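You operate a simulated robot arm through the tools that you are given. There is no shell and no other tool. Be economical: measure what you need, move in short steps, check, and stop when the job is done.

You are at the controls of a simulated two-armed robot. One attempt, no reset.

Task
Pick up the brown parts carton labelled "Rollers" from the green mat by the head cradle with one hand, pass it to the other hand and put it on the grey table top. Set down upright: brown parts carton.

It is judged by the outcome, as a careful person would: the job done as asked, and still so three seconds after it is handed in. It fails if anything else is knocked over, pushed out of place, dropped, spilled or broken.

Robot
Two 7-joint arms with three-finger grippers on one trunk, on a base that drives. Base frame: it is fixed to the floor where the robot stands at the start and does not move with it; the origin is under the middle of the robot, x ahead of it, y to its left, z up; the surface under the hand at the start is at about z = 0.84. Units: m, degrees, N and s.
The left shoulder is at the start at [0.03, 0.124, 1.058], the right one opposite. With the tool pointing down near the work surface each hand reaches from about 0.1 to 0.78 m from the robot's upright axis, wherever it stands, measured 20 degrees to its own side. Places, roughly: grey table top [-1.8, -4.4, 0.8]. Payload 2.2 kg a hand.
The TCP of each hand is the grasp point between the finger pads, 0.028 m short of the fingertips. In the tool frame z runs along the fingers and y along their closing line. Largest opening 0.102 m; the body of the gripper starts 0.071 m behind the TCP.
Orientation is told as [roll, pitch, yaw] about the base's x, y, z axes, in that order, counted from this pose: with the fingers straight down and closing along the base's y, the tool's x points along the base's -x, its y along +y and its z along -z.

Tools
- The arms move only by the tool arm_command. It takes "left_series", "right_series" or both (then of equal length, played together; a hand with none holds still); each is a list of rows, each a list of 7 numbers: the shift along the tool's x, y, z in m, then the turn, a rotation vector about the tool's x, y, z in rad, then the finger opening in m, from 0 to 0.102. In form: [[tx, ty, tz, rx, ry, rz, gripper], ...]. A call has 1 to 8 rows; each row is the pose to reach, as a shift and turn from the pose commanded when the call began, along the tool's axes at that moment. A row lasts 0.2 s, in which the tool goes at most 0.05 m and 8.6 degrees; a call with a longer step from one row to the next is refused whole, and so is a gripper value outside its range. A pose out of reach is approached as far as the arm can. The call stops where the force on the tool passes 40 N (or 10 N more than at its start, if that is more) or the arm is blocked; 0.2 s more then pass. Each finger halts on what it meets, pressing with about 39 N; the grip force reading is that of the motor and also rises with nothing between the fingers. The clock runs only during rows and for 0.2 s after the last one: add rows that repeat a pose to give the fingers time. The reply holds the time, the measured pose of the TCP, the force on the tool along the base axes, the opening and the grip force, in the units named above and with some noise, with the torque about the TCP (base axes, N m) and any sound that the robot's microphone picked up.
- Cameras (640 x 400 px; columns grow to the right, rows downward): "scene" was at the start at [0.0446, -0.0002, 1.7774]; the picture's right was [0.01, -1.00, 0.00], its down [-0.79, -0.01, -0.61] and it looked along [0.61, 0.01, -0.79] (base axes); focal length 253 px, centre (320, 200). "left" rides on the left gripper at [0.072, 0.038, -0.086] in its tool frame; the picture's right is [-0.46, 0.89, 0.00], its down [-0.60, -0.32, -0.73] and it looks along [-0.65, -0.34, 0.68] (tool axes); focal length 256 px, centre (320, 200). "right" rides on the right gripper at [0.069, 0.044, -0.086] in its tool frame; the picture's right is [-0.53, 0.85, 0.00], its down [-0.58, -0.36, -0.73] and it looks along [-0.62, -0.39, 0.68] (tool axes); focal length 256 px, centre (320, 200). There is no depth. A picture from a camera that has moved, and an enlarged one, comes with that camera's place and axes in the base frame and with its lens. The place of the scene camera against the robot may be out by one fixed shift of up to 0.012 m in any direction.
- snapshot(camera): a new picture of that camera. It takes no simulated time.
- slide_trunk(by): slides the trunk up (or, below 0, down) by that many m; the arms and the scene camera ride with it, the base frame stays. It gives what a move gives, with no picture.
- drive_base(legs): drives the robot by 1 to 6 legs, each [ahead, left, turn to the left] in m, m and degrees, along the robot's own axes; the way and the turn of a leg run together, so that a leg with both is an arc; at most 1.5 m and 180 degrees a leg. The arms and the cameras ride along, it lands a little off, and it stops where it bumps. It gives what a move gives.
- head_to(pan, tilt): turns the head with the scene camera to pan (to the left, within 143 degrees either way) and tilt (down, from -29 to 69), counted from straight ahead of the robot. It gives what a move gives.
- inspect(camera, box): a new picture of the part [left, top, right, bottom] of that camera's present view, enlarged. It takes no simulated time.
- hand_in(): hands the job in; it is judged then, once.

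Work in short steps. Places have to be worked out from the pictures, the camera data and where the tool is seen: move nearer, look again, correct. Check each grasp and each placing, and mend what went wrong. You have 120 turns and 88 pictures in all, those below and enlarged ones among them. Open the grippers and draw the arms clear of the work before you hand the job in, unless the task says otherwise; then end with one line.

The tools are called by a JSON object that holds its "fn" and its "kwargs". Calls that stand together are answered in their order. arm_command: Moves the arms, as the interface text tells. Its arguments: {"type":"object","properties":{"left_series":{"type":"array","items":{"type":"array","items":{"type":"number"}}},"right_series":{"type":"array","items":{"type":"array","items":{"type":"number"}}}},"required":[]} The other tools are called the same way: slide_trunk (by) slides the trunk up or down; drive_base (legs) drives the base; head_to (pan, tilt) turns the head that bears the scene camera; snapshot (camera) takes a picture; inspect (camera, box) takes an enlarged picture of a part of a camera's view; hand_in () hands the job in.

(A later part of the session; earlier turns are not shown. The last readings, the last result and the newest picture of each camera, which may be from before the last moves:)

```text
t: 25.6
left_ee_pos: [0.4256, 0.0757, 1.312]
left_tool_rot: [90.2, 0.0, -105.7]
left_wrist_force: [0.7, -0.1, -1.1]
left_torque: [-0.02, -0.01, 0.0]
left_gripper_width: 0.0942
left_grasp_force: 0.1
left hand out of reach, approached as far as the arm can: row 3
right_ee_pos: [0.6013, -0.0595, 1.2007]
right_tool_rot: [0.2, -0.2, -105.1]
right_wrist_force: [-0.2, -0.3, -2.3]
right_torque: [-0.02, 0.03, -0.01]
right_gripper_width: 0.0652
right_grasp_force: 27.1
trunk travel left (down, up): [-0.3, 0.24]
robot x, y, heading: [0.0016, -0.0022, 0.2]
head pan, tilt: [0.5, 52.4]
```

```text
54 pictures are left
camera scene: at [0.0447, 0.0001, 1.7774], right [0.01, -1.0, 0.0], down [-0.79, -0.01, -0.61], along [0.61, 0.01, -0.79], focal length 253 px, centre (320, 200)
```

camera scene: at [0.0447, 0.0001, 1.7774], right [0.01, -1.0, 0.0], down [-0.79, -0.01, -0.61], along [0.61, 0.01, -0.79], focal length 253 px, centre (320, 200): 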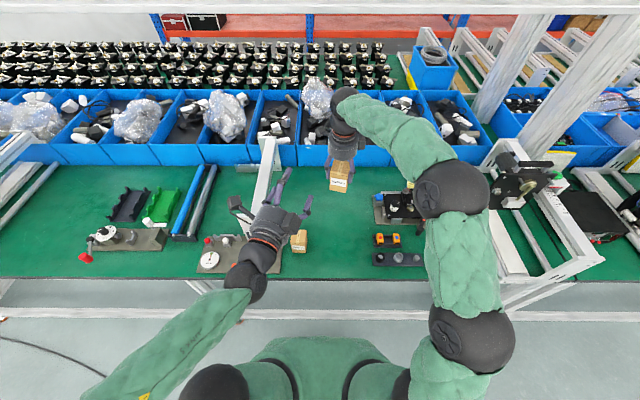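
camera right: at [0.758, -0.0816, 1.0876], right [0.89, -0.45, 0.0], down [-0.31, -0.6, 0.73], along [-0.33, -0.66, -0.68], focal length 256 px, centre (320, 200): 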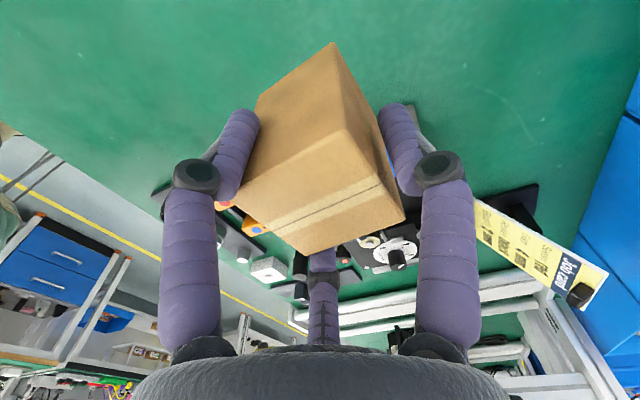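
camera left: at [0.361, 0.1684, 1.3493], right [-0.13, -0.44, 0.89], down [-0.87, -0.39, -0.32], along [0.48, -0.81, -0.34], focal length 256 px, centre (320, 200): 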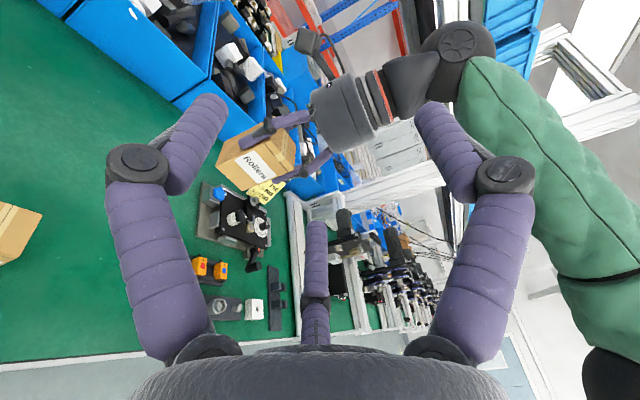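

The left hand is level and its yaw matches the carton. I move it to a staging point directly behind the carton, 0.15 m short.

{"fn": "arm_command", "kwargs": {"left_series": [[-0.0207, -0.034, 0.0125, 0, 0.003, 0, 0.094], [-0.0413, -0.068, 0.025, 0, 0.006, 0, 0.094], [-0.062, -0.102, 0.0375, 0, 0.01, 0, 0.094], [-0.0826, -0.136, 0.05, 0, 0.01, 0, 0.094], [-0.0826, -0.136, 0.05, 0, 0.01, 0, 0.094]]}}

{"fn": "snapshot", "kwargs": {"camera": "left"}}

{"fn": "inspect", "kwargs": {"camera": "scene", "box": [240, 100, 400, 220]}}

{"fn": "snapshot", "kwargs": {"camera": "right"}}

```text
t: 26.8
left_ee_pos: [0.4511, -0.0173, 1.1776]
left_tool_rot: [90.2, -0.3, -104.9]
left_wrist_force: [0.1, 0.5, 0.0]
left_torque: [0.0, 0.04, -0.04]
left_gripper_width: 0.0939
left_grasp_force: 0.0
right_ee_pos: [0.6003, -0.0592, 1.2004]
right_tool_rot: [0.2, -0.2, -105.1]
right_wrist_force: [0.0, 0.0, -1.3]
right_torque: [-0.01, 0.0, -0.01]
right_gripper_width: 0.0655
right_grasp_force: 26.5
trunk travel left (down, up): [-0.3, 0.24]
robot x, y, heading: [0.0007, 0.0013, 0.1]
head pan, tilt: [0.5, 52.4]
```

```text
53 pictures are left
camera left: at [0.3866, 0.0747, 1.2142], right [-0.12, -0.44, 0.89], down [-0.86, -0.4, -0.32], along [0.49, -0.8, -0.33], focal length 256 px, centre (320, 200)
```

left: 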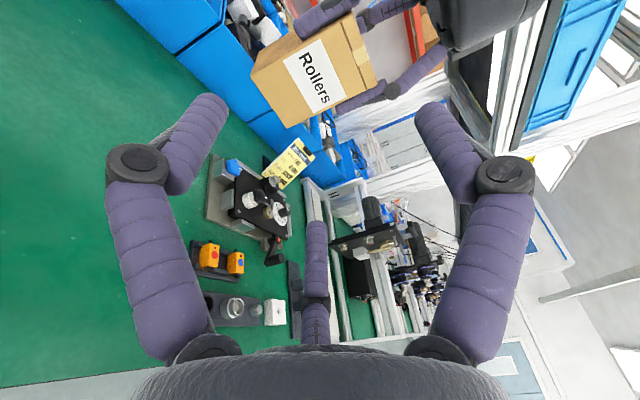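

```text
3.33 times, centred on (320, 160) of scene
camera zoom: at [0.0434, 0.0007, 1.7775], right [0.01, -1.0, 0.0], down [-0.79, -0.01, -0.61], along [0.61, 0.0, -0.79], focal length 842 px, centre (320, 333)
```

zoom: 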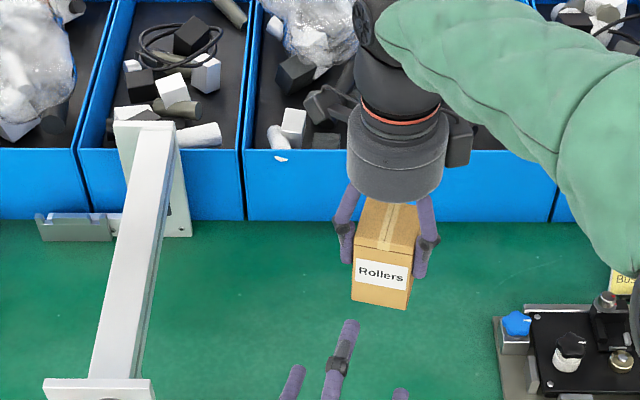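

```text
51 pictures are left
camera right: at [0.6601, -0.0028, 1.2862], right [0.68, -0.73, 0.01], down [-0.5, -0.46, 0.73], along [-0.53, -0.5, -0.68], focal length 256 px, centre (320, 200)
```

right: 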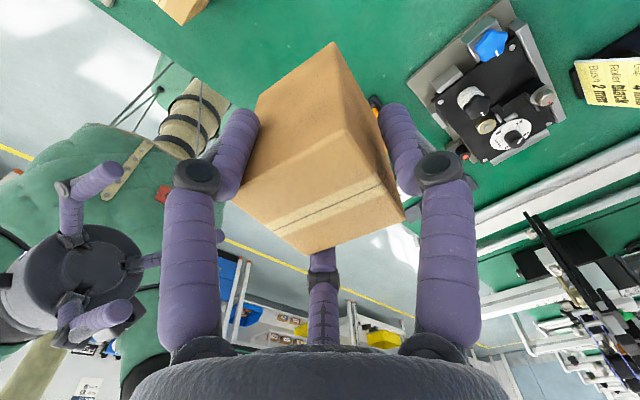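

Measured from the left camera, the carton face spans x −0.030 to 0.026 and y −0.050 to +0.035 in the left tool frame, just as planned. I advance 0.11 m and look.

{"fn": "arm_command", "kwargs": {"left_series": [[-0.001, 0, 0.035, 0, 0, 0, 0.094], [-0.002, 0.001, 0.07, 0, 0, 0, 0.094], [-0.002, 0.001, 0.1, 0, 0, 0, 0.094], [-0.002, 0.001, 0.11, 0, 0, 0, 0.094], [-0.002, 0.001, 0.11, 0, 0, 0, 0.094]]}}

{"fn": "snapshot", "kwargs": {"camera": "left"}}

{"fn": "inspect", "kwargs": {"camera": "scene", "box": [240, 100, 400, 220]}}

```text
t: 27.9
left_ee_pos: [0.548, -0.0526, 1.1759]
left_tool_rot: [90.0, -0.1, -104.5]
left_wrist_force: [-0.4, -0.2, 1.4]
left_torque: [0.02, 0.03, 0.0]
left_gripper_width: 0.0938
left_grasp_force: 0.0
left hand out of reach, approached as far as the arm can: row 3, 4, 5
right_ee_pos: [0.6013, -0.059, 1.1994]
right_tool_rot: [0.2, -0.3, -105.0]
right_wrist_force: [0.8, -0.3, -1.5]
right_torque: [0.03, -0.04, 0.0]
right_gripper_width: 0.0654
right_grasp_force: 26.0
trunk travel left (down, up): [-0.3, 0.24]
robot x, y, heading: [0.0012, -0.0014, -0.1]
head pan, tilt: [0.5, 52.4]
```

```text
50 pictures are left
camera left: at [0.4826, 0.0389, 1.2137], right [-0.12, -0.45, 0.89], down [-0.86, -0.4, -0.32], along [0.5, -0.8, -0.34], focal length 256 px, centre (320, 200)
```

left: 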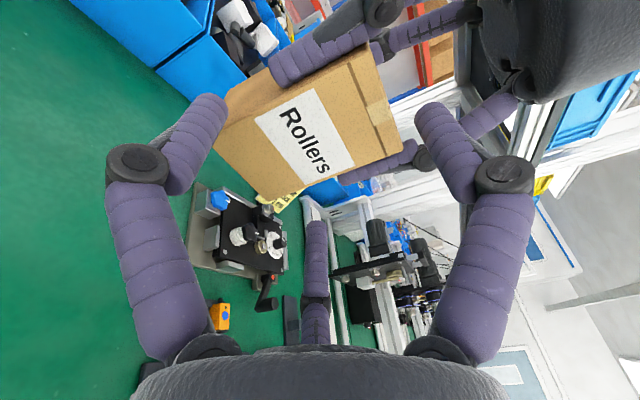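

```text
3.33 times, centred on (320, 160) of scene
camera zoom: at [0.0454, -0.0006, 1.7774], right [0.01, -1.0, 0.0], down [-0.79, -0.01, -0.61], along [0.61, 0.01, -0.79], focal length 842 px, centre (320, 333)
```

zoom: 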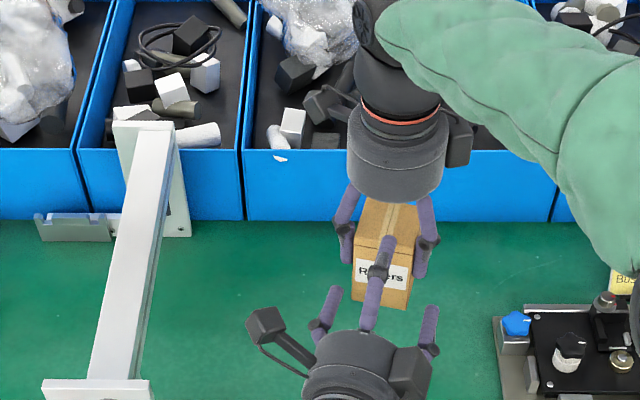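

The left arm is near its limit here. I back it up a little and will instead bring the carton to it with the right hand.

{"fn": "arm_command", "kwargs": {"left_series": [[0, 0, -0.025, 0, 0, 0, 0.094], [0, 0, -0.05, 0, 0, 0, 0.094], [0, 0, -0.05, 0, 0, 0, 0.094]]}}

```text
t: 28.8
left_ee_pos: [0.4994, -0.0401, 1.1768]
left_tool_rot: [90.2, -0.2, -105.0]
left_wrist_force: [-0.5, 0.0, -0.6]
left_torque: [-0.01, -0.03, 0.01]
left_gripper_width: 0.0938
left_grasp_force: 0.0
right_ee_pos: [0.6015, -0.0587, 1.2011]
right_tool_rot: [0.2, -0.2, -105.0]
right_wrist_force: [-0.3, 1.1, -0.7]
right_torque: [0.04, -0.02, 0.0]
right_gripper_width: 0.0656
right_grasp_force: 26.8
trunk travel left (down, up): [-0.3, 0.24]
robot x, y, heading: [-0.0021, 0.0012, 0.1]
head pan, tilt: [0.5, 52.4]
```

Left TCP is now at (0.499, −0.040, 1.177). The right hand must shift 8.5 mm sideways, then 0.0985 m toward the left hand; I do most of it and check.

{"fn": "arm_command", "kwargs": {"right_series": [[-0.0085, -0.01, 0.003, 0, 0, 0, 0.03], [-0.0085, -0.035, 0.003, 0, 0, 0, 0.03], [-0.0085, -0.06, 0.003, 0, 0, 0, 0.03], [-0.0085, -0.06, 0.003, 0, 0, 0, 0.03]]}}

{"fn": "snapshot", "kwargs": {"camera": "left"}}

{"fn": "snapshot", "kwargs": {"camera": "right"}}

```text
t: 29.8
left_ee_pos: [0.5001, -0.0392, 1.177]
left_tool_rot: [90.2, -0.2, -105.0]
left_wrist_force: [-0.4, -0.3, 0.3]
left_torque: [0.01, 0.02, 0.01]
left_gripper_width: 0.0939
left_grasp_force: 0.0
right_ee_pos: [0.54, -0.0517, 1.197]
right_tool_rot: [0.2, -0.3, -104.9]
right_wrist_force: [0.6, -0.7, -1.8]
right_torque: [0.04, -0.02, 0.02]
right_gripper_width: 0.0655
right_grasp_force: 26.4
trunk travel left (down, up): [-0.3, 0.24]
robot x, y, heading: [0.0013, -0.0037, 0.1]
head pan, tilt: [0.5, 52.4]
```

```text
48 pictures are left
camera left: at [0.4354, 0.053, 1.2136], right [-0.12, -0.45, 0.89], down [-0.86, -0.39, -0.32], along [0.49, -0.8, -0.34], focal length 256 px, centre (320, 200)
```

left: 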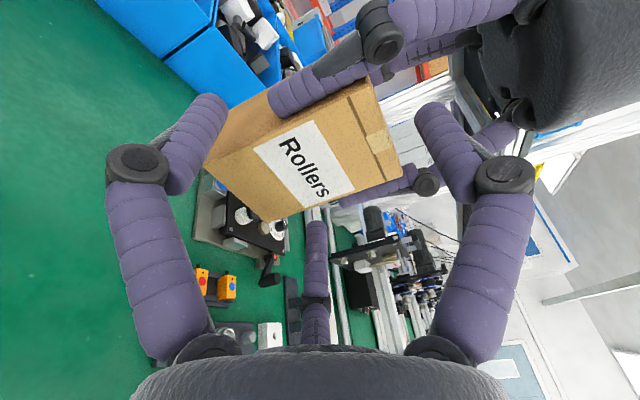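

```text
47 pictures are left
camera right: at [0.6016, 0.0046, 1.2812], right [0.68, -0.73, 0.01], down [-0.5, -0.46, 0.73], along [-0.54, -0.5, -0.68], focal length 256 px, centre (320, 200)
```

right: 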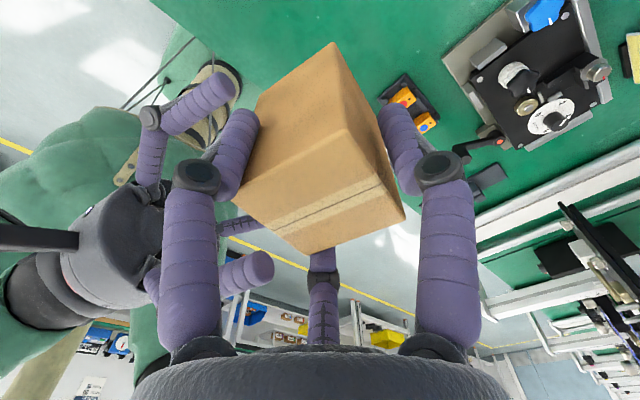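

Alignment holds (lateral −2 mm, carton top 35 mm above the left axis). I bring the carton in the remaining 37 mm slowly.

{"fn": "arm_command", "kwargs": {"right_series": [[0.0015, -0.012, 0, 0, 0, 0, 0.03], [0.0015, -0.024, 0, 0, 0, 0, 0.03], [0.0015, -0.036, 0, 0, 0, 0, 0.03], [0.0015, -0.036, 0, 0, 0, 0, 0.03]]}}

{"fn": "snapshot", "kwargs": {"camera": "left"}}

{"fn": "snapshot", "kwargs": {"camera": "right"}}

{"fn": "inspect", "kwargs": {"camera": "scene", "box": [240, 100, 400, 220]}}

```text
t: 30.8
left_ee_pos: [0.5007, -0.0381, 1.1764]
left_tool_rot: [90.2, -0.2, -105.0]
left_wrist_force: [0.2, -1.4, 0.2]
left_torque: [-0.03, 0.02, -0.01]
left_gripper_width: 0.094
left_grasp_force: 0.1
right_ee_pos: [0.5069, -0.041, 1.1965]
right_tool_rot: [0.2, -0.2, -105.0]
right_wrist_force: [0.1, 0.5, -0.8]
right_torque: [0.02, 0.01, -0.01]
right_gripper_width: 0.0654
right_grasp_force: 26.5
trunk travel left (down, up): [-0.3, 0.24]
robot x, y, heading: [0.0004, -0.0004, -0.2]
head pan, tilt: [0.5, 52.4]
```

```text
46 pictures are left
camera left: at [0.4352, 0.0529, 1.2137], right [-0.12, -0.45, 0.89], down [-0.86, -0.39, -0.32], along [0.49, -0.8, -0.34], focal length 256 px, centre (320, 200)
```

left: 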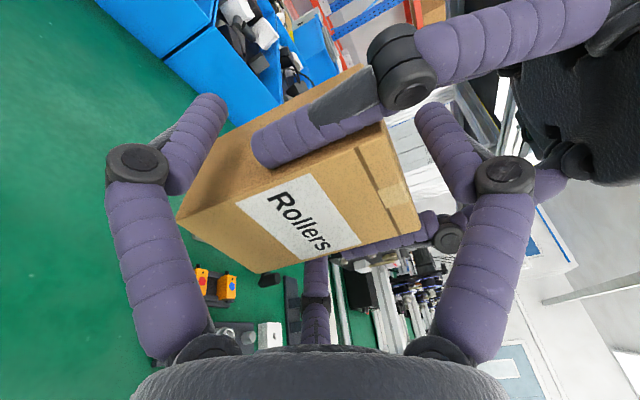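

```text
45 pictures are left
camera right: at [0.5671, 0.0145, 1.2813], right [0.68, -0.74, 0.01], down [-0.5, -0.46, 0.73], along [-0.54, -0.5, -0.68], focal length 256 px, centre (320, 200)
```

right: 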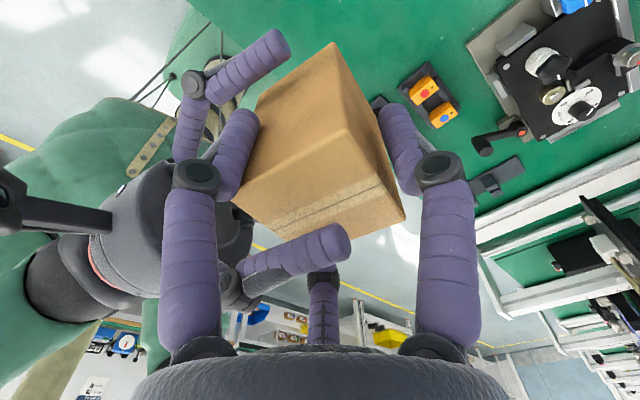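

```text
3.33 times, centred on (320, 160) of scene
camera zoom: at [0.0452, -0.0002, 1.7774], right [0.01, -1.0, 0.0], down [-0.79, -0.01, -0.61], along [0.61, 0.01, -0.79], focal length 842 px, centre (320, 333)
```

zoom: 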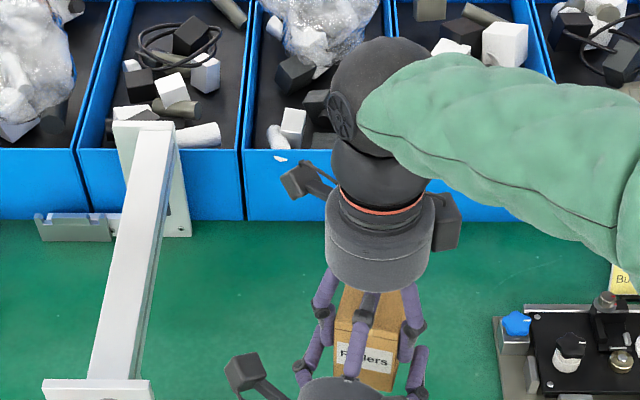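

Everything interleaves without contact: the left single finger is over the top and two are at the sides, below the right fingertips. I close the left hand.

{"fn": "arm_command", "kwargs": {"left_series": [[0, 0, 0, 0, 0, 0, 0.08], [0, 0, 0, 0, 0, 0, 0.07], [0, 0, 0, 0, 0, 0, 0.06], [0, 0, 0, 0, 0, 0, 0.05], [0, 0, 0, 0, 0, 0, 0.04], [0, 0, 0, 0, 0, 0, 0.03], [0, 0, 0, 0, 0, 0, 0.03]]}}

{"fn": "snapshot", "kwargs": {"camera": "left"}}

{"fn": "snapshot", "kwargs": {"camera": "right"}}

```text
t: 32.4
left_ee_pos: [0.5012, -0.0397, 1.1785]
left_tool_rot: [90.4, -0.2, -104.9]
left_wrist_force: [-10.4, 2.7, 16.9]
left_torque: [-0.01, 0.09, 0.13]
left_gripper_width: 0.0655
left_grasp_force: 39.0
right_ee_pos: [0.5071, -0.0414, 1.1956]
right_tool_rot: [0.3, -0.3, -105.0]
right_wrist_force: [11.3, -2.6, -16.8]
right_torque: [-0.06, -0.38, -0.17]
right_gripper_width: 0.0652
right_grasp_force: 27.0
trunk travel left (down, up): [-0.3, 0.24]
robot x, y, heading: [-0.0012, 0.0004, -0.0]
head pan, tilt: [0.5, 52.4]
```

```text
43 pictures are left
camera left: at [0.4351, 0.0529, 1.215], right [-0.13, -0.45, 0.89], down [-0.86, -0.4, -0.32], along [0.49, -0.8, -0.33], focal length 256 px, centre (320, 200)
```

left: 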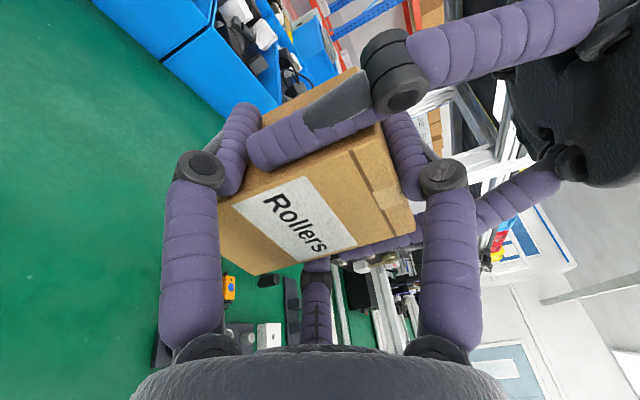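

```text
42 pictures are left
camera right: at [0.5669, 0.0144, 1.2809], right [0.68, -0.73, 0.01], down [-0.5, -0.46, 0.73], along [-0.54, -0.5, -0.68], focal length 256 px, centre (320, 200)
```

right: 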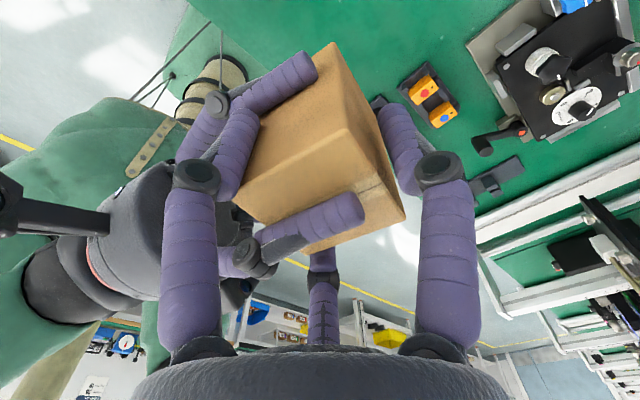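

The left grip is firm (0.0655, 39 N) and shares the load. I open the right fingers in place, then lift the right hand straight up.

{"fn": "arm_command", "kwargs": {"right_series": [[0, 0, 0, 0, 0, 0, 0.075], [0, 0, 0, 0, 0, 0, 0.09], [0, 0, 0, 0, 0, 0, 0.094], [0, 0, 0, 0, 0, 0, 0.094]]}}

{"fn": "snapshot", "kwargs": {"camera": "left"}}

```text
t: 33.4
left_ee_pos: [0.4999, -0.0402, 1.1766]
left_tool_rot: [90.1, -0.2, -105.1]
left_wrist_force: [0.3, 0.5, -0.6]
left_torque: [-0.03, 0.02, 0.01]
left_gripper_width: 0.0657
left_grasp_force: 38.5
right_ee_pos: [0.5077, -0.0411, 1.1957]
right_tool_rot: [0.3, -0.2, -105.0]
right_wrist_force: [0.6, -0.1, 0.6]
right_torque: [0.05, -0.01, -0.03]
right_gripper_width: 0.0942
right_grasp_force: 0.0
trunk travel left (down, up): [-0.3, 0.24]
robot x, y, heading: [-0.0016, -0.0031, 0.3]
head pan, tilt: [0.5, 52.4]
```

```text
41 pictures are left
camera left: at [0.4348, 0.0529, 1.2137], right [-0.12, -0.45, 0.89], down [-0.86, -0.39, -0.32], along [0.49, -0.8, -0.34], focal length 256 px, centre (320, 200)
```

left: 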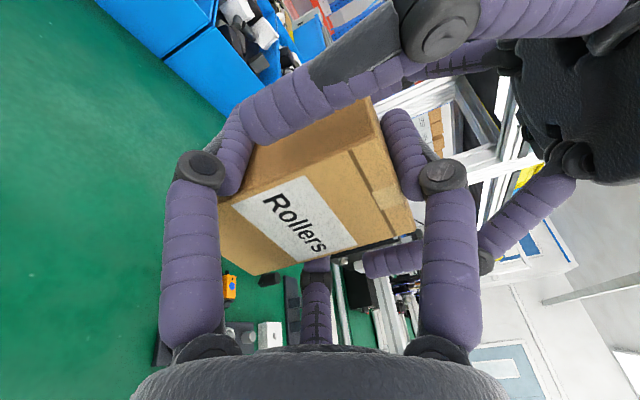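

The left hand holds it alone and stays still. The right hand goes straight up.

{"fn": "arm_command", "kwargs": {"right_series": [[0, 0, -0.02, 0, 0, 0, 0.094], [0, 0, -0.05, 0, 0, 0, 0.094], [0, 0, -0.09, 0, 0, 0, 0.094], [0, 0, -0.13, 0, 0, 0, 0.094], [0, 0, -0.15, 0, 0, 0, 0.094]]}}

{"fn": "snapshot", "kwargs": {"camera": "scene"}}

```text
t: 34.5
left_ee_pos: [0.5003, -0.0395, 1.177]
left_tool_rot: [90.3, -0.2, -104.9]
left_wrist_force: [-0.2, -0.7, 0.3]
left_torque: [-0.02, 0.02, -0.02]
left_gripper_width: 0.0657
left_grasp_force: 39.1
right_ee_pos: [0.5058, -0.0411, 1.3471]
right_tool_rot: [0.2, -0.1, -105.0]
right_wrist_force: [-0.1, 0.7, 1.0]
right_torque: [-0.01, -0.04, -0.01]
right_gripper_width: 0.0938
right_grasp_force: 0.1
trunk travel left (down, up): [-0.3, 0.24]
robot x, y, heading: [-0.0002, 0.0014, 0.1]
head pan, tilt: [0.5, 52.4]
```

```text
40 pictures are left
camera scene: at [0.0447, -0.0002, 1.7774], right [0.01, -1.0, 0.0], down [-0.79, -0.01, -0.61], along [0.61, 0.01, -0.79], focal length 253 px, centre (320, 200)
```

scene: 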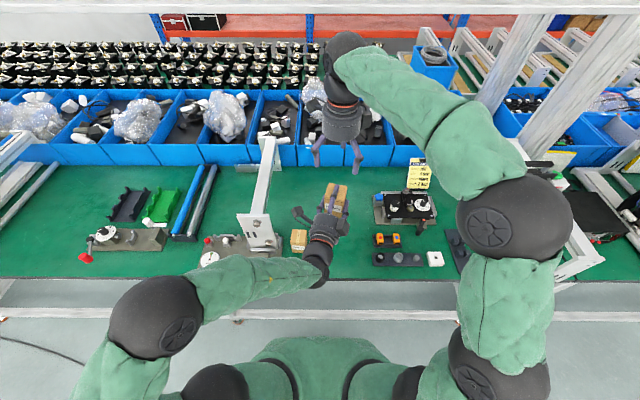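

Handover done. I tuck the right hand aside and look round toward the grey table.

{"fn": "arm_command", "kwargs": {"right_series": [[-0.045, -0.013, 0, 0, 0, 0, 0.094], [-0.09, -0.026, 0, 0, 0, 0, 0.094], [-0.135, -0.039, 0, 0, 0, 0, 0.094], [-0.18, -0.052, 0, 0, 0, 0, 0.06], [-0.224, -0.064, 0, 0, 0, 0, 0.03]]}}

{"fn": "head_to", "kwargs": {"pan": -112, "tilt": 20}}

{"fn": "snapshot", "kwargs": {"camera": "scene"}}

{"fn": "head_to", "kwargs": {"pan": -60, "tilt": 35}}

{"fn": "snapshot", "kwargs": {"camera": "scene"}}

{"fn": "head_to", "kwargs": {"pan": -142, "tilt": 35}}

{"fn": "snapshot", "kwargs": {"camera": "scene"}}

```text
t: 35.8
left_ee_pos: [0.4991, -0.0405, 1.1777]
left_tool_rot: [90.2, -0.2, -105.0]
left_wrist_force: [-0.1, -0.1, 0.0]
left_torque: [-0.01, -0.01, 0.03]
left_gripper_width: 0.0654
left_grasp_force: 38.8
right_ee_pos: [0.3848, -0.2423, 1.3456]
right_tool_rot: [0.2, -0.2, -105.0]
right_wrist_force: [-0.8, -1.2, -0.5]
right_torque: [0.05, -0.02, -0.04]
right_gripper_width: 0.0299
right_grasp_force: 0.1
trunk travel left (down, up): [-0.3, 0.24]
robot x, y, heading: [0.0005, 0.0005, -0.3]
head pan, tilt: [0.5, 52.4]
```

```text
t: 37.7
left_ee_pos: [0.5003, -0.04, 1.1775]
left_tool_rot: [90.2, -0.2, -104.9]
left_wrist_force: [0.5, 0.1, 0.0]
left_torque: [0.03, 0.01, 0.0]
left_gripper_width: 0.0656
left_grasp_force: 39.6
right_ee_pos: [0.3868, -0.2425, 1.3463]
right_tool_rot: [0.1, -0.2, -105.0]
right_wrist_force: [-0.6, -0.6, 0.0]
right_torque: [0.02, 0.01, 0.01]
right_gripper_width: 0.0301
right_grasp_force: 0.1
trunk travel left (down, up): [-0.3, 0.24]
robot x, y, heading: [-0.0, 0.0007, -0.0]
head pan, tilt: [-112.0, 20.0]
```

```text
39 pictures are left
camera scene: at [-0.0648, -0.0873, 1.8262], right [-0.93, 0.37, 0.0], down [0.13, 0.32, -0.94], along [-0.35, -0.87, -0.34], focal length 253 px, centre (320, 200)
```

scene: 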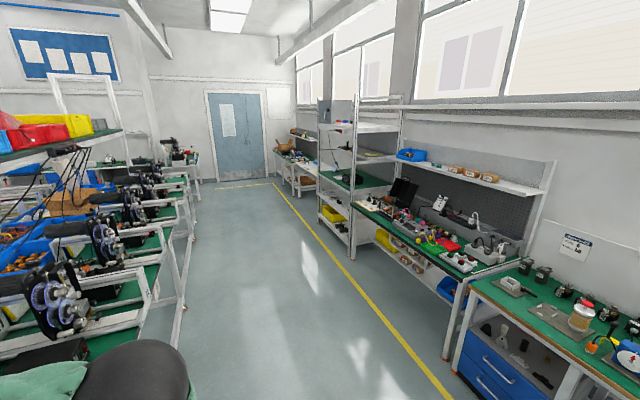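

```text
t: 38.9
left_ee_pos: [0.4997, -0.0393, 1.177]
left_tool_rot: [90.3, -0.2, -105.1]
left_wrist_force: [0.2, -0.6, 0.2]
left_torque: [0.01, 0.03, 0.05]
left_gripper_width: 0.0651
left_grasp_force: 38.8
right_ee_pos: [0.3862, -0.2418, 1.347]
right_tool_rot: [0.2, -0.2, -105.0]
right_wrist_force: [-0.9, -0.2, -0.9]
right_torque: [0.03, -0.02, -0.02]
right_gripper_width: 0.0301
right_grasp_force: 0.0
trunk travel left (down, up): [-0.3, 0.24]
robot x, y, heading: [-0.0014, -0.001, -0.1]
head pan, tilt: [-60.0, 35.0]
```

```text
38 pictures are left
camera scene: at [0.0139, -0.0772, 1.8024], right [-0.87, -0.5, 0.0], down [-0.29, 0.5, -0.82], along [0.41, -0.71, -0.57], focal length 253 px, centre (320, 200)
```

scene: 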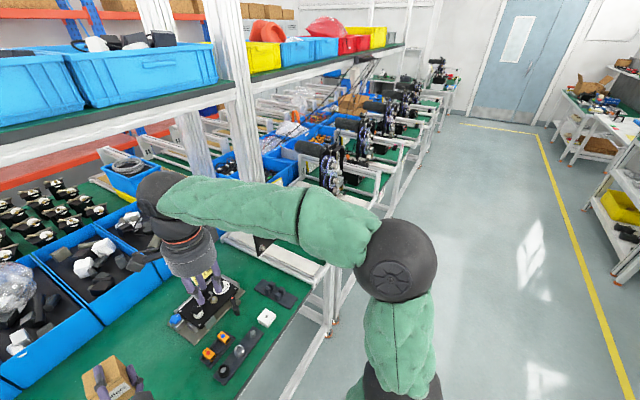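

```text
t: 40.4
left_ee_pos: [0.5001, -0.0394, 1.1761]
left_tool_rot: [90.2, -0.1, -105.0]
left_wrist_force: [0.0, 0.4, 0.6]
left_torque: [-0.03, -0.01, 0.01]
left_gripper_width: 0.0653
left_grasp_force: 39.2
right_ee_pos: [0.3864, -0.2407, 1.3467]
right_tool_rot: [0.1, -0.3, -105.1]
right_wrist_force: [-0.1, -0.5, 0.4]
right_torque: [0.0, 0.0, -0.03]
right_gripper_width: 0.03
right_grasp_force: 0.0
trunk travel left (down, up): [-0.3, 0.24]
robot x, y, heading: [-0.0017, -0.0019, -0.0]
head pan, tilt: [-142.0, 35.0]
```

```text
37 pictures are left
camera scene: at [-0.0994, -0.0552, 1.8024], right [-0.62, 0.79, 0.0], down [0.45, 0.35, -0.82], along [-0.65, -0.5, -0.57], focal length 253 px, centre (320, 200)
```

scene: 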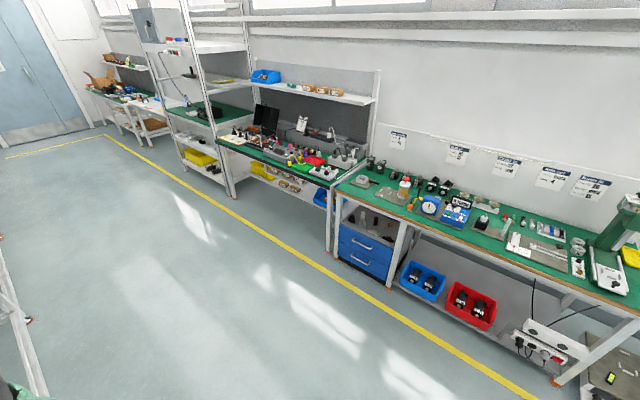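

I zoom in on the expected location of the grey table, near pixel (320, 166) of the −112° view.

{"fn": "head_to", "kwargs": {"pan": -112, "tilt": 20}}

{"fn": "inspect", "kwargs": {"camera": "scene", "box": [230, 110, 390, 210]}}

```text
t: 41.4
left_ee_pos: [0.5002, -0.0406, 1.1786]
left_tool_rot: [90.3, -0.2, -104.9]
left_wrist_force: [-0.2, -0.8, 1.0]
left_torque: [0.02, 0.01, -0.01]
left_gripper_width: 0.0652
left_grasp_force: 38.8
right_ee_pos: [0.386, -0.2411, 1.3465]
right_tool_rot: [0.2, -0.1, -105.0]
right_wrist_force: [-0.1, 0.1, 0.2]
right_torque: [-0.01, -0.03, -0.01]
right_gripper_width: 0.0301
right_grasp_force: 0.1
trunk travel left (down, up): [-0.3, 0.24]
robot x, y, heading: [-0.0065, 0.0009, 0.2]
head pan, tilt: [-112.0, 20.0]
```

```text
4.00 times, centred on (310, 160) of scene
camera zoom: at [-0.065, -0.0872, 1.8262], right [-0.93, 0.38, 0.0], down [0.13, 0.32, -0.94], along [-0.35, -0.87, -0.34], focal length 1010 px, centre (360, 360)
```

zoom: 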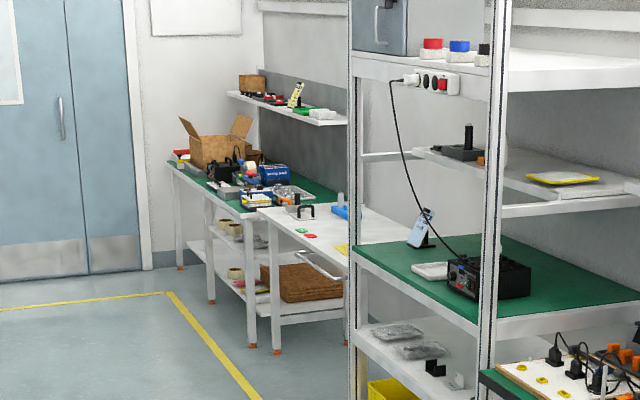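

The grey table's front edge runs along x ≈ −1.48 from y ≈ −4.9 to −3.8; the aisle spans x ≈ −1.4 to 0.45. I back out 0.5 m, turn right and drive down the aisle.

{"fn": "drive_base", "kwargs": {"legs": [[-0.5, 0, 0], [0, 0, -90]]}}

{"fn": "head_to", "kwargs": {"pan": 0, "tilt": 30}}

{"fn": "snapshot", "kwargs": {"camera": "scene"}}

```text
t: 48.1
left_ee_pos: [-0.5366, -0.5001, 1.177]
left_tool_rot: [90.2, -0.1, 165.0]
left_wrist_force: [0.7, -0.2, 0.5]
left_torque: [0.0, 0.0, 0.03]
left_gripper_width: 0.0654
left_grasp_force: 38.9
right_ee_pos: [-0.7391, -0.3857, 1.3473]
right_tool_rot: [0.2, -0.2, 165.1]
right_wrist_force: [0.3, -0.2, 0.1]
right_torque: [0.01, -0.01, 0.02]
right_gripper_width: 0.0298
right_grasp_force: 0.1
trunk travel left (down, up): [-0.3, 0.24]
robot x, y, heading: [-0.4975, -0.0023, -89.6]
head pan, tilt: [-112.0, 20.0]
```

```text
t: 50.0
left_ee_pos: [-0.5378, -0.4993, 1.1768]
left_tool_rot: [90.2, -0.2, 165.0]
left_wrist_force: [0.4, 0.1, 0.7]
left_torque: [0.01, 0.0, 0.01]
left_gripper_width: 0.0651
left_grasp_force: 39.2
right_ee_pos: [-0.7384, -0.3854, 1.347]
right_tool_rot: [0.3, -0.2, 165.2]
right_wrist_force: [-0.9, -1.1, -0.6]
right_torque: [-0.01, 0.02, -0.01]
right_gripper_width: 0.0302
right_grasp_force: 0.0
trunk travel left (down, up): [-0.3, 0.24]
robot x, y, heading: [-0.5005, 0.0012, -89.8]
head pan, tilt: [0.0, 30.0]
```

```text
35 pictures are left
camera scene: at [-0.4985, -0.0617, 1.8101], right [-1.0, 0.0, 0.0], down [0.0, 0.5, -0.87], along [0.0, -0.87, -0.5], focal length 253 px, centre (320, 200)
```

scene: 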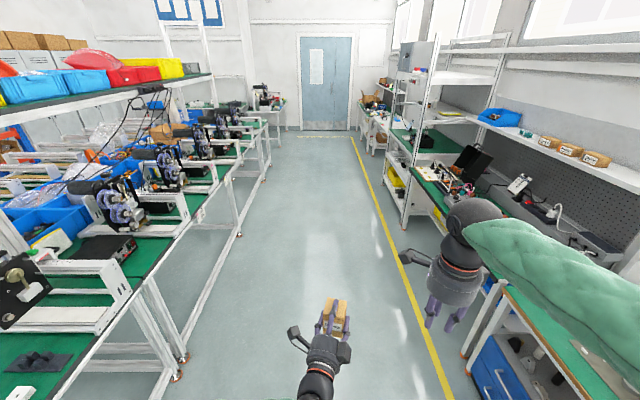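

The aisle is clear ahead; I drive 3.9 m along it and look toward the table.

{"fn": "drive_base", "kwargs": {"legs": [[1.5, 0, 0], [1.5, 0, 0], [0.9, 0, 0]]}}

{"fn": "head_to", "kwargs": {"pan": -70, "tilt": 40}}

{"fn": "snapshot", "kwargs": {"camera": "scene"}}

```text
t: 68.8
left_ee_pos: [-0.5425, -4.3929, 1.1773]
left_tool_rot: [90.2, -0.2, 164.7]
left_wrist_force: [0.5, 0.3, -2.3]
left_torque: [0.02, -0.02, 0.04]
left_gripper_width: 0.0652
left_grasp_force: 26.1
right_ee_pos: [-0.7447, -4.2765, 1.3457]
right_tool_rot: [0.2, -0.2, 164.8]
right_wrist_force: [0.3, 0.7, 0.0]
right_torque: [-0.01, 0.0, -0.02]
right_gripper_width: 0.0301
right_grasp_force: 0.1
trunk travel left (down, up): [-0.3, 0.24]
robot x, y, heading: [-0.501, -3.8911, -90.2]
head pan, tilt: [0.0, 30.0]
```

```text
t: 70.2
left_ee_pos: [-0.5419, -4.3917, 1.1773]
left_tool_rot: [90.2, -0.1, 164.7]
left_wrist_force: [0.2, -0.4, -1.7]
left_torque: [0.01, 0.0, -0.03]
left_gripper_width: 0.0654
left_grasp_force: 26.8
right_ee_pos: [-0.7432, -4.2763, 1.3461]
right_tool_rot: [0.2, -0.1, 164.7]
right_wrist_force: [-0.2, 0.9, -0.2]
right_torque: [0.02, 0.03, -0.02]
right_gripper_width: 0.0299
right_grasp_force: 0.0
trunk travel left (down, up): [-0.3, 0.24]
robot x, y, heading: [-0.4956, -3.892, -90.2]
head pan, tilt: [-70.0, 40.0]
```

```text
34 pictures are left
camera scene: at [-0.5802, -3.8917, 1.7948], right [-0.34, 0.94, 0.0], down [0.6, 0.22, -0.77], along [-0.72, -0.26, -0.64], focal length 253 px, centre (320, 200)
```

scene: 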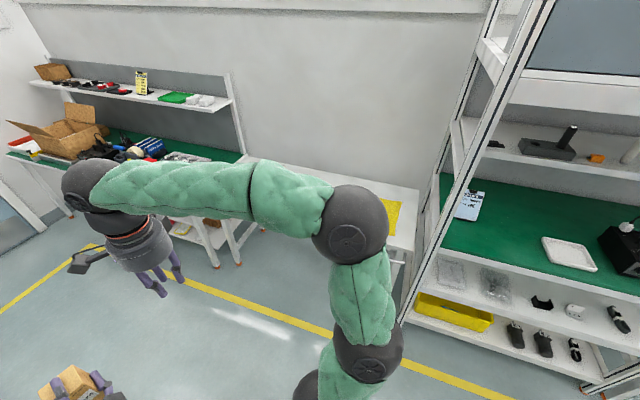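

The right arm hides the table; I go 0.35 m further, turn right to face it, and look down.

{"fn": "drive_base", "kwargs": {"legs": [[0.35, 0, 0], [0, 0, -90]]}}

{"fn": "head_to", "kwargs": {"pan": 0, "tilt": 40}}

{"fn": "snapshot", "kwargs": {"camera": "scene"}}

```text
t: 76.3
left_ee_pos: [-1.0007, -4.1896, 1.1766]
left_tool_rot: [90.2, -0.1, 73.8]
left_wrist_force: [-0.3, 0.0, -3.0]
left_torque: [-0.04, -0.02, 0.0]
left_gripper_width: 0.0653
left_grasp_force: 26.1
right_ee_pos: [-0.8819, -3.991, 1.3468]
right_tool_rot: [0.2, -0.2, 73.9]
right_wrist_force: [-1.3, -0.8, 0.2]
right_torque: [-0.01, -0.01, -0.01]
right_gripper_width: 0.0299
right_grasp_force: 0.1
trunk travel left (down, up): [-0.3, 0.24]
robot x, y, heading: [-0.502, -4.2361, 178.8]
head pan, tilt: [-70.0, 40.0]
```

```text
t: 77.7
left_ee_pos: [-1.0008, -4.19, 1.1769]
left_tool_rot: [90.2, -0.2, 73.8]
left_wrist_force: [0.2, 0.1, -1.1]
left_torque: [0.01, 0.03, 0.0]
left_gripper_width: 0.0655
left_grasp_force: 26.8
right_ee_pos: [-0.882, -3.9904, 1.3473]
right_tool_rot: [0.2, -0.1, 73.9]
right_wrist_force: [-0.4, 0.0, 1.0]
right_torque: [-0.02, -0.02, 0.04]
right_gripper_width: 0.0297
right_grasp_force: 0.1
trunk travel left (down, up): [-0.3, 0.24]
robot x, y, heading: [-0.5008, -4.2395, 179.2]
head pan, tilt: [0.0, 40.0]
```

```text
33 pictures are left
camera scene: at [-0.557, -4.2393, 1.7948], right [0.02, 1.0, 0.0], down [0.64, -0.01, -0.77], along [-0.77, 0.02, -0.64], focal length 253 px, centre (320, 200)
```

scene: 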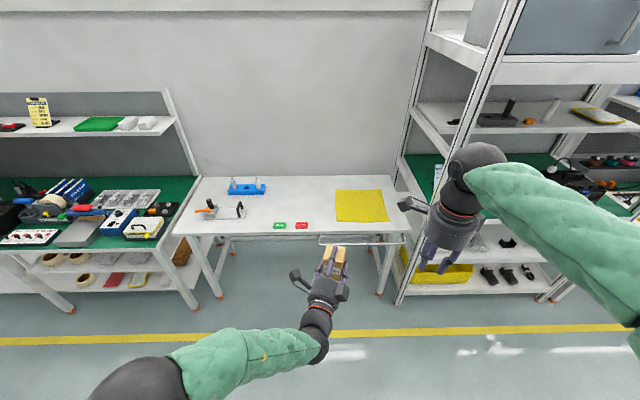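

The grey table faces me. I zoom in to choose a free spot and identify the small items.

{"fn": "inspect", "kwargs": {"camera": "scene", "box": [160, 160, 420, 260]}}

```text
2.46 times, centred on (290, 210) of scene
camera zoom: at [-0.557, -4.2393, 1.7948], right [0.02, 1.0, 0.0], down [0.64, -0.01, -0.77], along [-0.77, 0.02, -0.64], focal length 622 px, centre (394, 175)
```

zoom: 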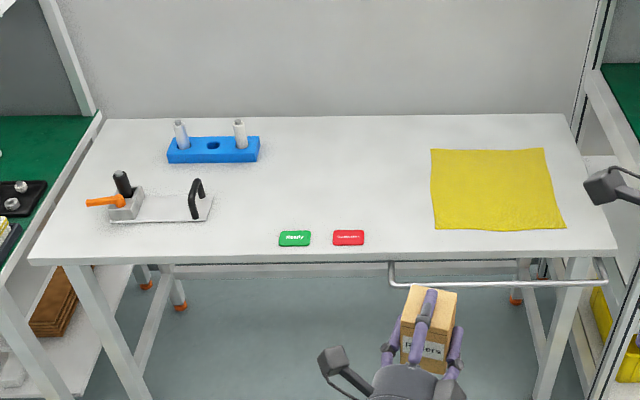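

I choose the free front strip between the orange-handled tool and the green tag: carton centre about (−1.555, −4.55). I turn 16° left so the hand points squarely at the table and drive most of the way, staying high.

{"fn": "drive_base", "kwargs": {"legs": [[0, 0, 16.2], [0.4, 0.068, 0]]}}

{"fn": "head_to", "kwargs": {"pan": -10, "tilt": 50}}

{"fn": "snapshot", "kwargs": {"camera": "scene"}}

{"fn": "snapshot", "kwargs": {"camera": "left"}}

```text
t: 81.2
left_ee_pos: [-1.3652, -4.5048, 1.1762]
left_tool_rot: [90.1, -0.2, 90.2]
left_wrist_force: [0.0, 0.0, -1.7]
left_torque: [-0.01, -0.02, -0.02]
left_gripper_width: 0.0653
left_grasp_force: 26.9
right_ee_pos: [-1.3082, -4.2784, 1.3462]
right_tool_rot: [0.2, -0.2, 90.2]
right_wrist_force: [-1.0, -0.6, -0.7]
right_torque: [0.05, 0.0, 0.0]
right_gripper_width: 0.0299
right_grasp_force: 0.0
trunk travel left (down, up): [-0.3, 0.24]
robot x, y, heading: [-0.8709, -4.4118, -165.0]
head pan, tilt: [0.0, 40.0]
```

```text
t: 81.9
left_ee_pos: [-1.3639, -4.5034, 1.1766]
left_tool_rot: [90.2, -0.1, 90.2]
left_wrist_force: [-0.8, 0.6, -1.4]
left_torque: [-0.04, -0.01, 0.01]
left_gripper_width: 0.0654
left_grasp_force: 26.5
right_ee_pos: [-1.3065, -4.2785, 1.3472]
right_tool_rot: [0.2, -0.2, 90.1]
right_wrist_force: [-0.3, 1.5, 0.0]
right_torque: [-0.02, 0.0, 0.0]
right_gripper_width: 0.0298
right_grasp_force: 0.0
trunk travel left (down, up): [-0.3, 0.24]
robot x, y, heading: [-0.873, -4.412, -164.7]
head pan, tilt: [-10.0, 50.0]
```

```text
31 pictures are left
camera scene: at [-0.9201, -4.411, 1.7807], right [-0.09, 1.0, 0.0], down [0.76, 0.07, -0.64], along [-0.64, -0.06, -0.77], focal length 253 px, centre (320, 200)
```

scene: 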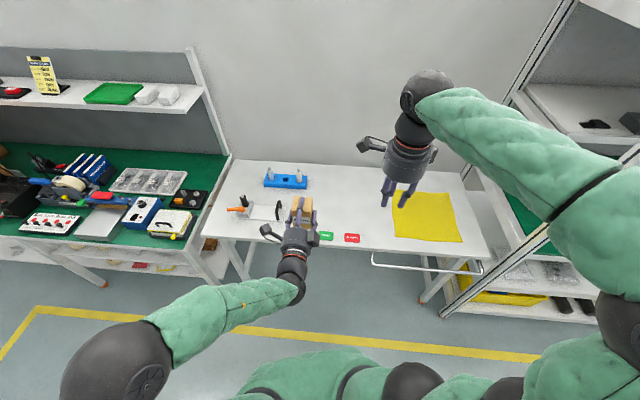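

```text
30 pictures are left
camera left: at [-1.2786, -4.5763, 1.2137], right [0.0, 0.46, 0.89], down [0.73, 0.61, -0.32], along [-0.69, 0.65, -0.34], focal length 256 px, centre (320, 200)
```

left: 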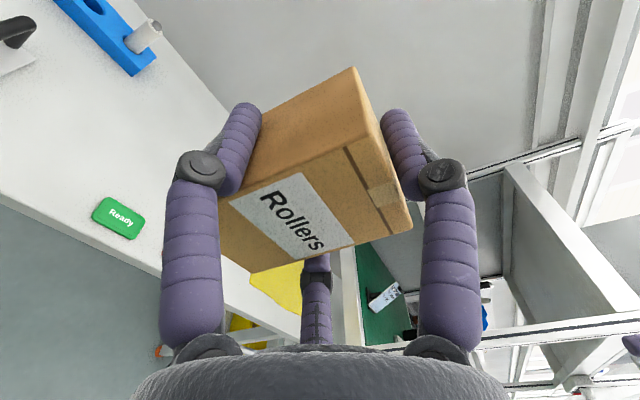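

Target is now the carton at y ≈ −4.56, its centre about 7 cm inside the edge (x ≈ −1.555). I drive in the remaining 0.19 m at the same height.

{"fn": "drive_base", "kwargs": {"legs": [[0.192, 0.006, 0]]}}

{"fn": "snapshot", "kwargs": {"camera": "left"}}

{"fn": "snapshot", "kwargs": {"camera": "scene"}}

```text
t: 83.5
left_ee_pos: [-1.5502, -4.5605, 1.1765]
left_tool_rot: [90.1, -0.2, 90.2]
left_wrist_force: [-0.3, 0.9, -1.6]
left_torque: [-0.01, 0.01, -0.04]
left_gripper_width: 0.0655
left_grasp_force: 26.6
right_ee_pos: [-1.4923, -4.3345, 1.3466]
right_tool_rot: [0.2, -0.3, 90.3]
right_wrist_force: [-0.8, -1.0, -0.4]
right_torque: [0.04, -0.03, 0.03]
right_gripper_width: 0.03
right_grasp_force: 0.2
trunk travel left (down, up): [-0.3, 0.24]
robot x, y, heading: [-1.0551, -4.4702, -164.9]
head pan, tilt: [-10.0, 50.0]
```

```text
29 pictures are left
camera left: at [-1.4635, -4.6326, 1.2131], right [0.0, 0.46, 0.89], down [0.73, 0.61, -0.32], along [-0.68, 0.65, -0.34], focal length 256 px, centre (320, 200)
```

left: 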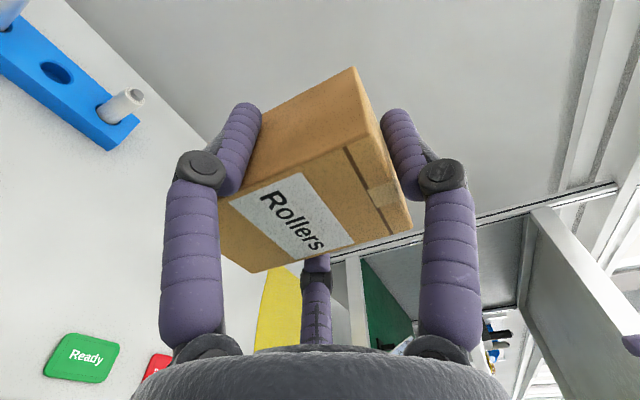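

```text
28 pictures are left
camera scene: at [-1.1055, -4.4677, 1.7806], right [-0.09, 1.0, 0.0], down [0.76, 0.07, -0.64], along [-0.64, -0.06, -0.77], focal length 253 px, centre (320, 200)
```

scene: 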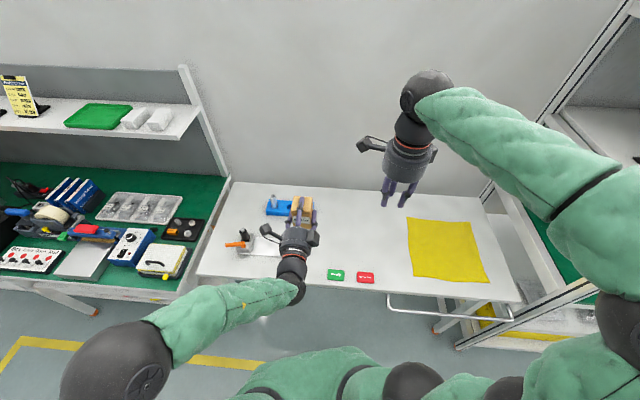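

Position is right and the spot is clear. I lower the trunk 0.26 m and check.

{"fn": "slide_trunk", "kwargs": {"by": -0.26}}

{"fn": "snapshot", "kwargs": {"camera": "left"}}

{"fn": "snapshot", "kwargs": {"camera": "scene"}}

```text
t: 86.1
left_ee_pos: [-1.5485, -4.5587, 0.9167]
left_tool_rot: [90.2, -0.1, 90.1]
left_wrist_force: [-0.1, -0.7, -1.8]
left_torque: [-0.01, -0.03, -0.02]
left_gripper_width: 0.0656
left_grasp_force: 26.3
right_ee_pos: [-1.4909, -4.3356, 1.0879]
right_tool_rot: [0.1, -0.1, 90.3]
right_wrist_force: [0.3, 0.1, -0.1]
right_torque: [0.01, 0.0, -0.02]
right_gripper_width: 0.0301
right_grasp_force: 0.2
trunk travel left (down, up): [-0.04, 0.5]
robot x, y, heading: [-1.0553, -4.4653, -164.8]
head pan, tilt: [-10.0, 50.0]
```

```text
27 pictures are left
camera left: at [-1.4624, -4.6323, 0.9538], right [0.0, 0.46, 0.89], down [0.73, 0.61, -0.32], along [-0.68, 0.65, -0.34], focal length 256 px, centre (320, 200)
```

left: 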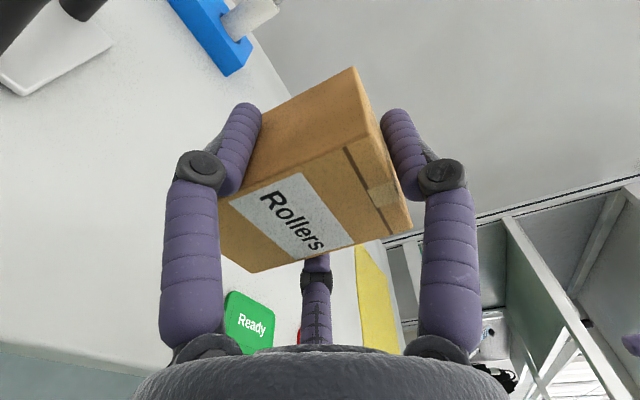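

```text
26 pictures are left
camera scene: at [-1.1039, -4.4672, 1.5207], right [-0.09, 1.0, 0.0], down [0.76, 0.07, -0.64], along [-0.64, -0.06, -0.77], focal length 253 px, centre (320, 200)
```

scene: 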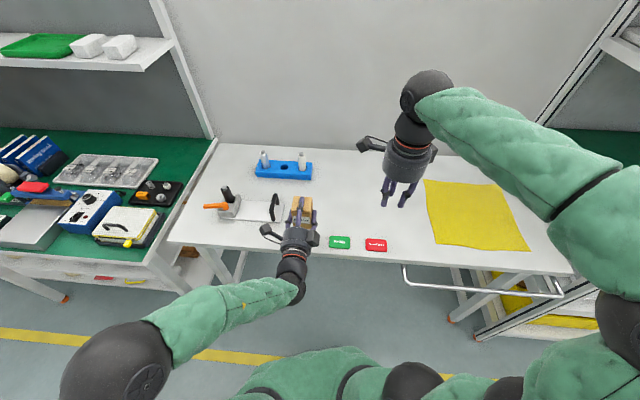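

All clear (the Ready tag's edge is at y ≈ −4.49). I lower the trunk another 0.035, then ease down with the arm.

{"fn": "slide_trunk", "kwargs": {"by": -0.035}}

{"fn": "arm_command", "kwargs": {"left_series": [[0, -0.006, 0, 0, 0, 0, 0.03], [0, -0.012, 0, 0, 0, 0, 0.03], [0, -0.018, 0, 0, 0, 0, 0.03], [0, -0.018, 0, 0, 0, 0, 0.03]]}}

{"fn": "inspect", "kwargs": {"camera": "scene", "box": [240, 160, 360, 280]}}

{"fn": "snapshot", "kwargs": {"camera": "left"}}

```text
t: 86.9
left_ee_pos: [-1.5467, -4.5607, 0.8811]
left_tool_rot: [90.2, -0.2, 90.1]
left_wrist_force: [0.8, 0.6, -1.0]
left_torque: [-0.01, -0.01, 0.01]
left_gripper_width: 0.0656
left_grasp_force: 25.9
right_ee_pos: [-1.4907, -4.3354, 1.0518]
right_tool_rot: [0.2, -0.2, 90.2]
right_wrist_force: [-0.6, 0.7, 1.0]
right_torque: [0.03, 0.03, 0.0]
right_gripper_width: 0.0301
right_grasp_force: 0.0
trunk travel left (down, up): [-0.005, 0.535]
robot x, y, heading: [-1.0525, -4.4685, -164.6]
head pan, tilt: [-10.0, 50.0]
```

```text
t: 87.9
left_ee_pos: [-1.5477, -4.5595, 0.8637]
left_tool_rot: [90.0, -0.1, 90.4]
left_wrist_force: [-0.7, 0.3, -1.5]
left_torque: [0.04, -0.01, -0.01]
left_gripper_width: 0.0653
left_grasp_force: 26.6
right_ee_pos: [-1.4913, -4.3345, 1.0506]
right_tool_rot: [0.2, -0.1, 90.2]
right_wrist_force: [-0.6, -0.8, -0.1]
right_torque: [-0.04, -0.04, -0.02]
right_gripper_width: 0.0299
right_grasp_force: 0.1
trunk travel left (down, up): [-0.005, 0.535]
robot x, y, heading: [-1.0566, -4.4729, -164.6]
head pan, tilt: [-10.0, 50.0]
```

```text
3.33 times, centred on (300, 220) of scene
camera zoom: at [-1.104, -4.4672, 1.4856], right [-0.09, 1.0, 0.0], down [0.76, 0.07, -0.64], along [-0.64, -0.06, -0.77], focal length 842 px, centre (387, 133)
```

zoom: 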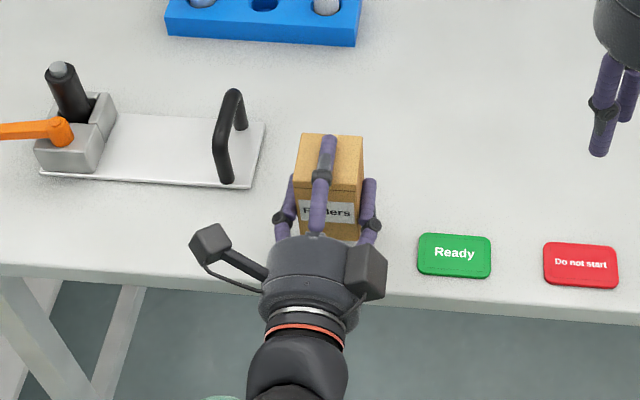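

```text
24 pictures are left
camera left: at [-1.4623, -4.631, 0.9011], right [0.0, 0.46, 0.89], down [0.73, 0.61, -0.32], along [-0.69, 0.64, -0.34], focal length 256 px, centre (320, 200)
```

left: 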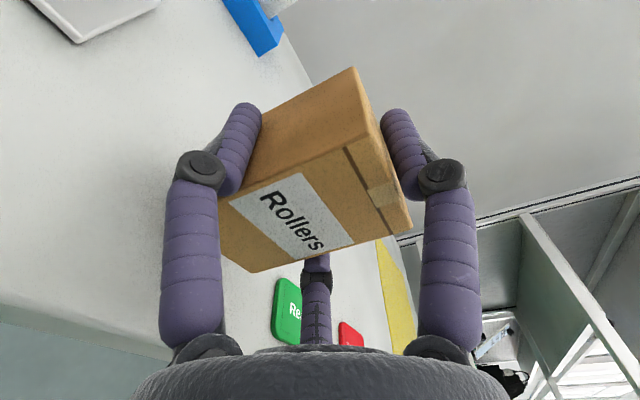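

The carton is about 1 cm above the table. I ease down in small steps, watching the force.

{"fn": "arm_command", "kwargs": {"left_series": [[0, -0.003, 0, 0, 0, 0, 0.03], [0, -0.006, 0, 0, 0, 0, 0.03], [0, -0.006, 0, 0, 0, 0, 0.03]]}}

{"fn": "arm_command", "kwargs": {"left_series": [[0, -0.0015, 0, 0, 0, 0, 0.03], [0, -0.003, 0, 0, 0, 0, 0.03], [0, -0.003, 0, 0, 0, 0, 0.03]]}}

```text
t: 88.7
left_ee_pos: [-1.5478, -4.5572, 0.8591]
left_tool_rot: [90.0, -0.2, 90.5]
left_wrist_force: [-0.5, 0.4, -1.9]
left_torque: [0.0, 0.01, 0.01]
left_gripper_width: 0.0656
left_grasp_force: 26.6
right_ee_pos: [-1.4901, -4.334, 1.052]
right_tool_rot: [0.2, -0.2, 90.2]
right_wrist_force: [0.4, -0.5, 0.1]
right_torque: [-0.03, 0.02, 0.0]
right_gripper_width: 0.0298
right_grasp_force: 0.1
trunk travel left (down, up): [-0.005, 0.535]
robot x, y, heading: [-1.0545, -4.4712, -164.6]
head pan, tilt: [-10.0, 50.0]
```

```text
t: 89.5
left_ee_pos: [-1.5481, -4.5572, 0.8558]
left_tool_rot: [89.9, -0.2, 90.4]
left_wrist_force: [0.3, 0.4, -1.8]
left_torque: [-0.02, -0.01, 0.02]
left_gripper_width: 0.0654
left_grasp_force: 26.1
left hand out of reach, approached as far as the arm can: row 2, 3
right_ee_pos: [-1.4907, -4.3351, 1.0516]
right_tool_rot: [0.2, -0.2, 90.2]
right_wrist_force: [-0.7, 0.4, 0.1]
right_torque: [0.02, 0.03, -0.03]
right_gripper_width: 0.0299
right_grasp_force: 0.1
trunk travel left (down, up): [-0.005, 0.535]
robot x, y, heading: [-1.057, -4.4667, -165.0]
head pan, tilt: [-10.0, 50.0]
```

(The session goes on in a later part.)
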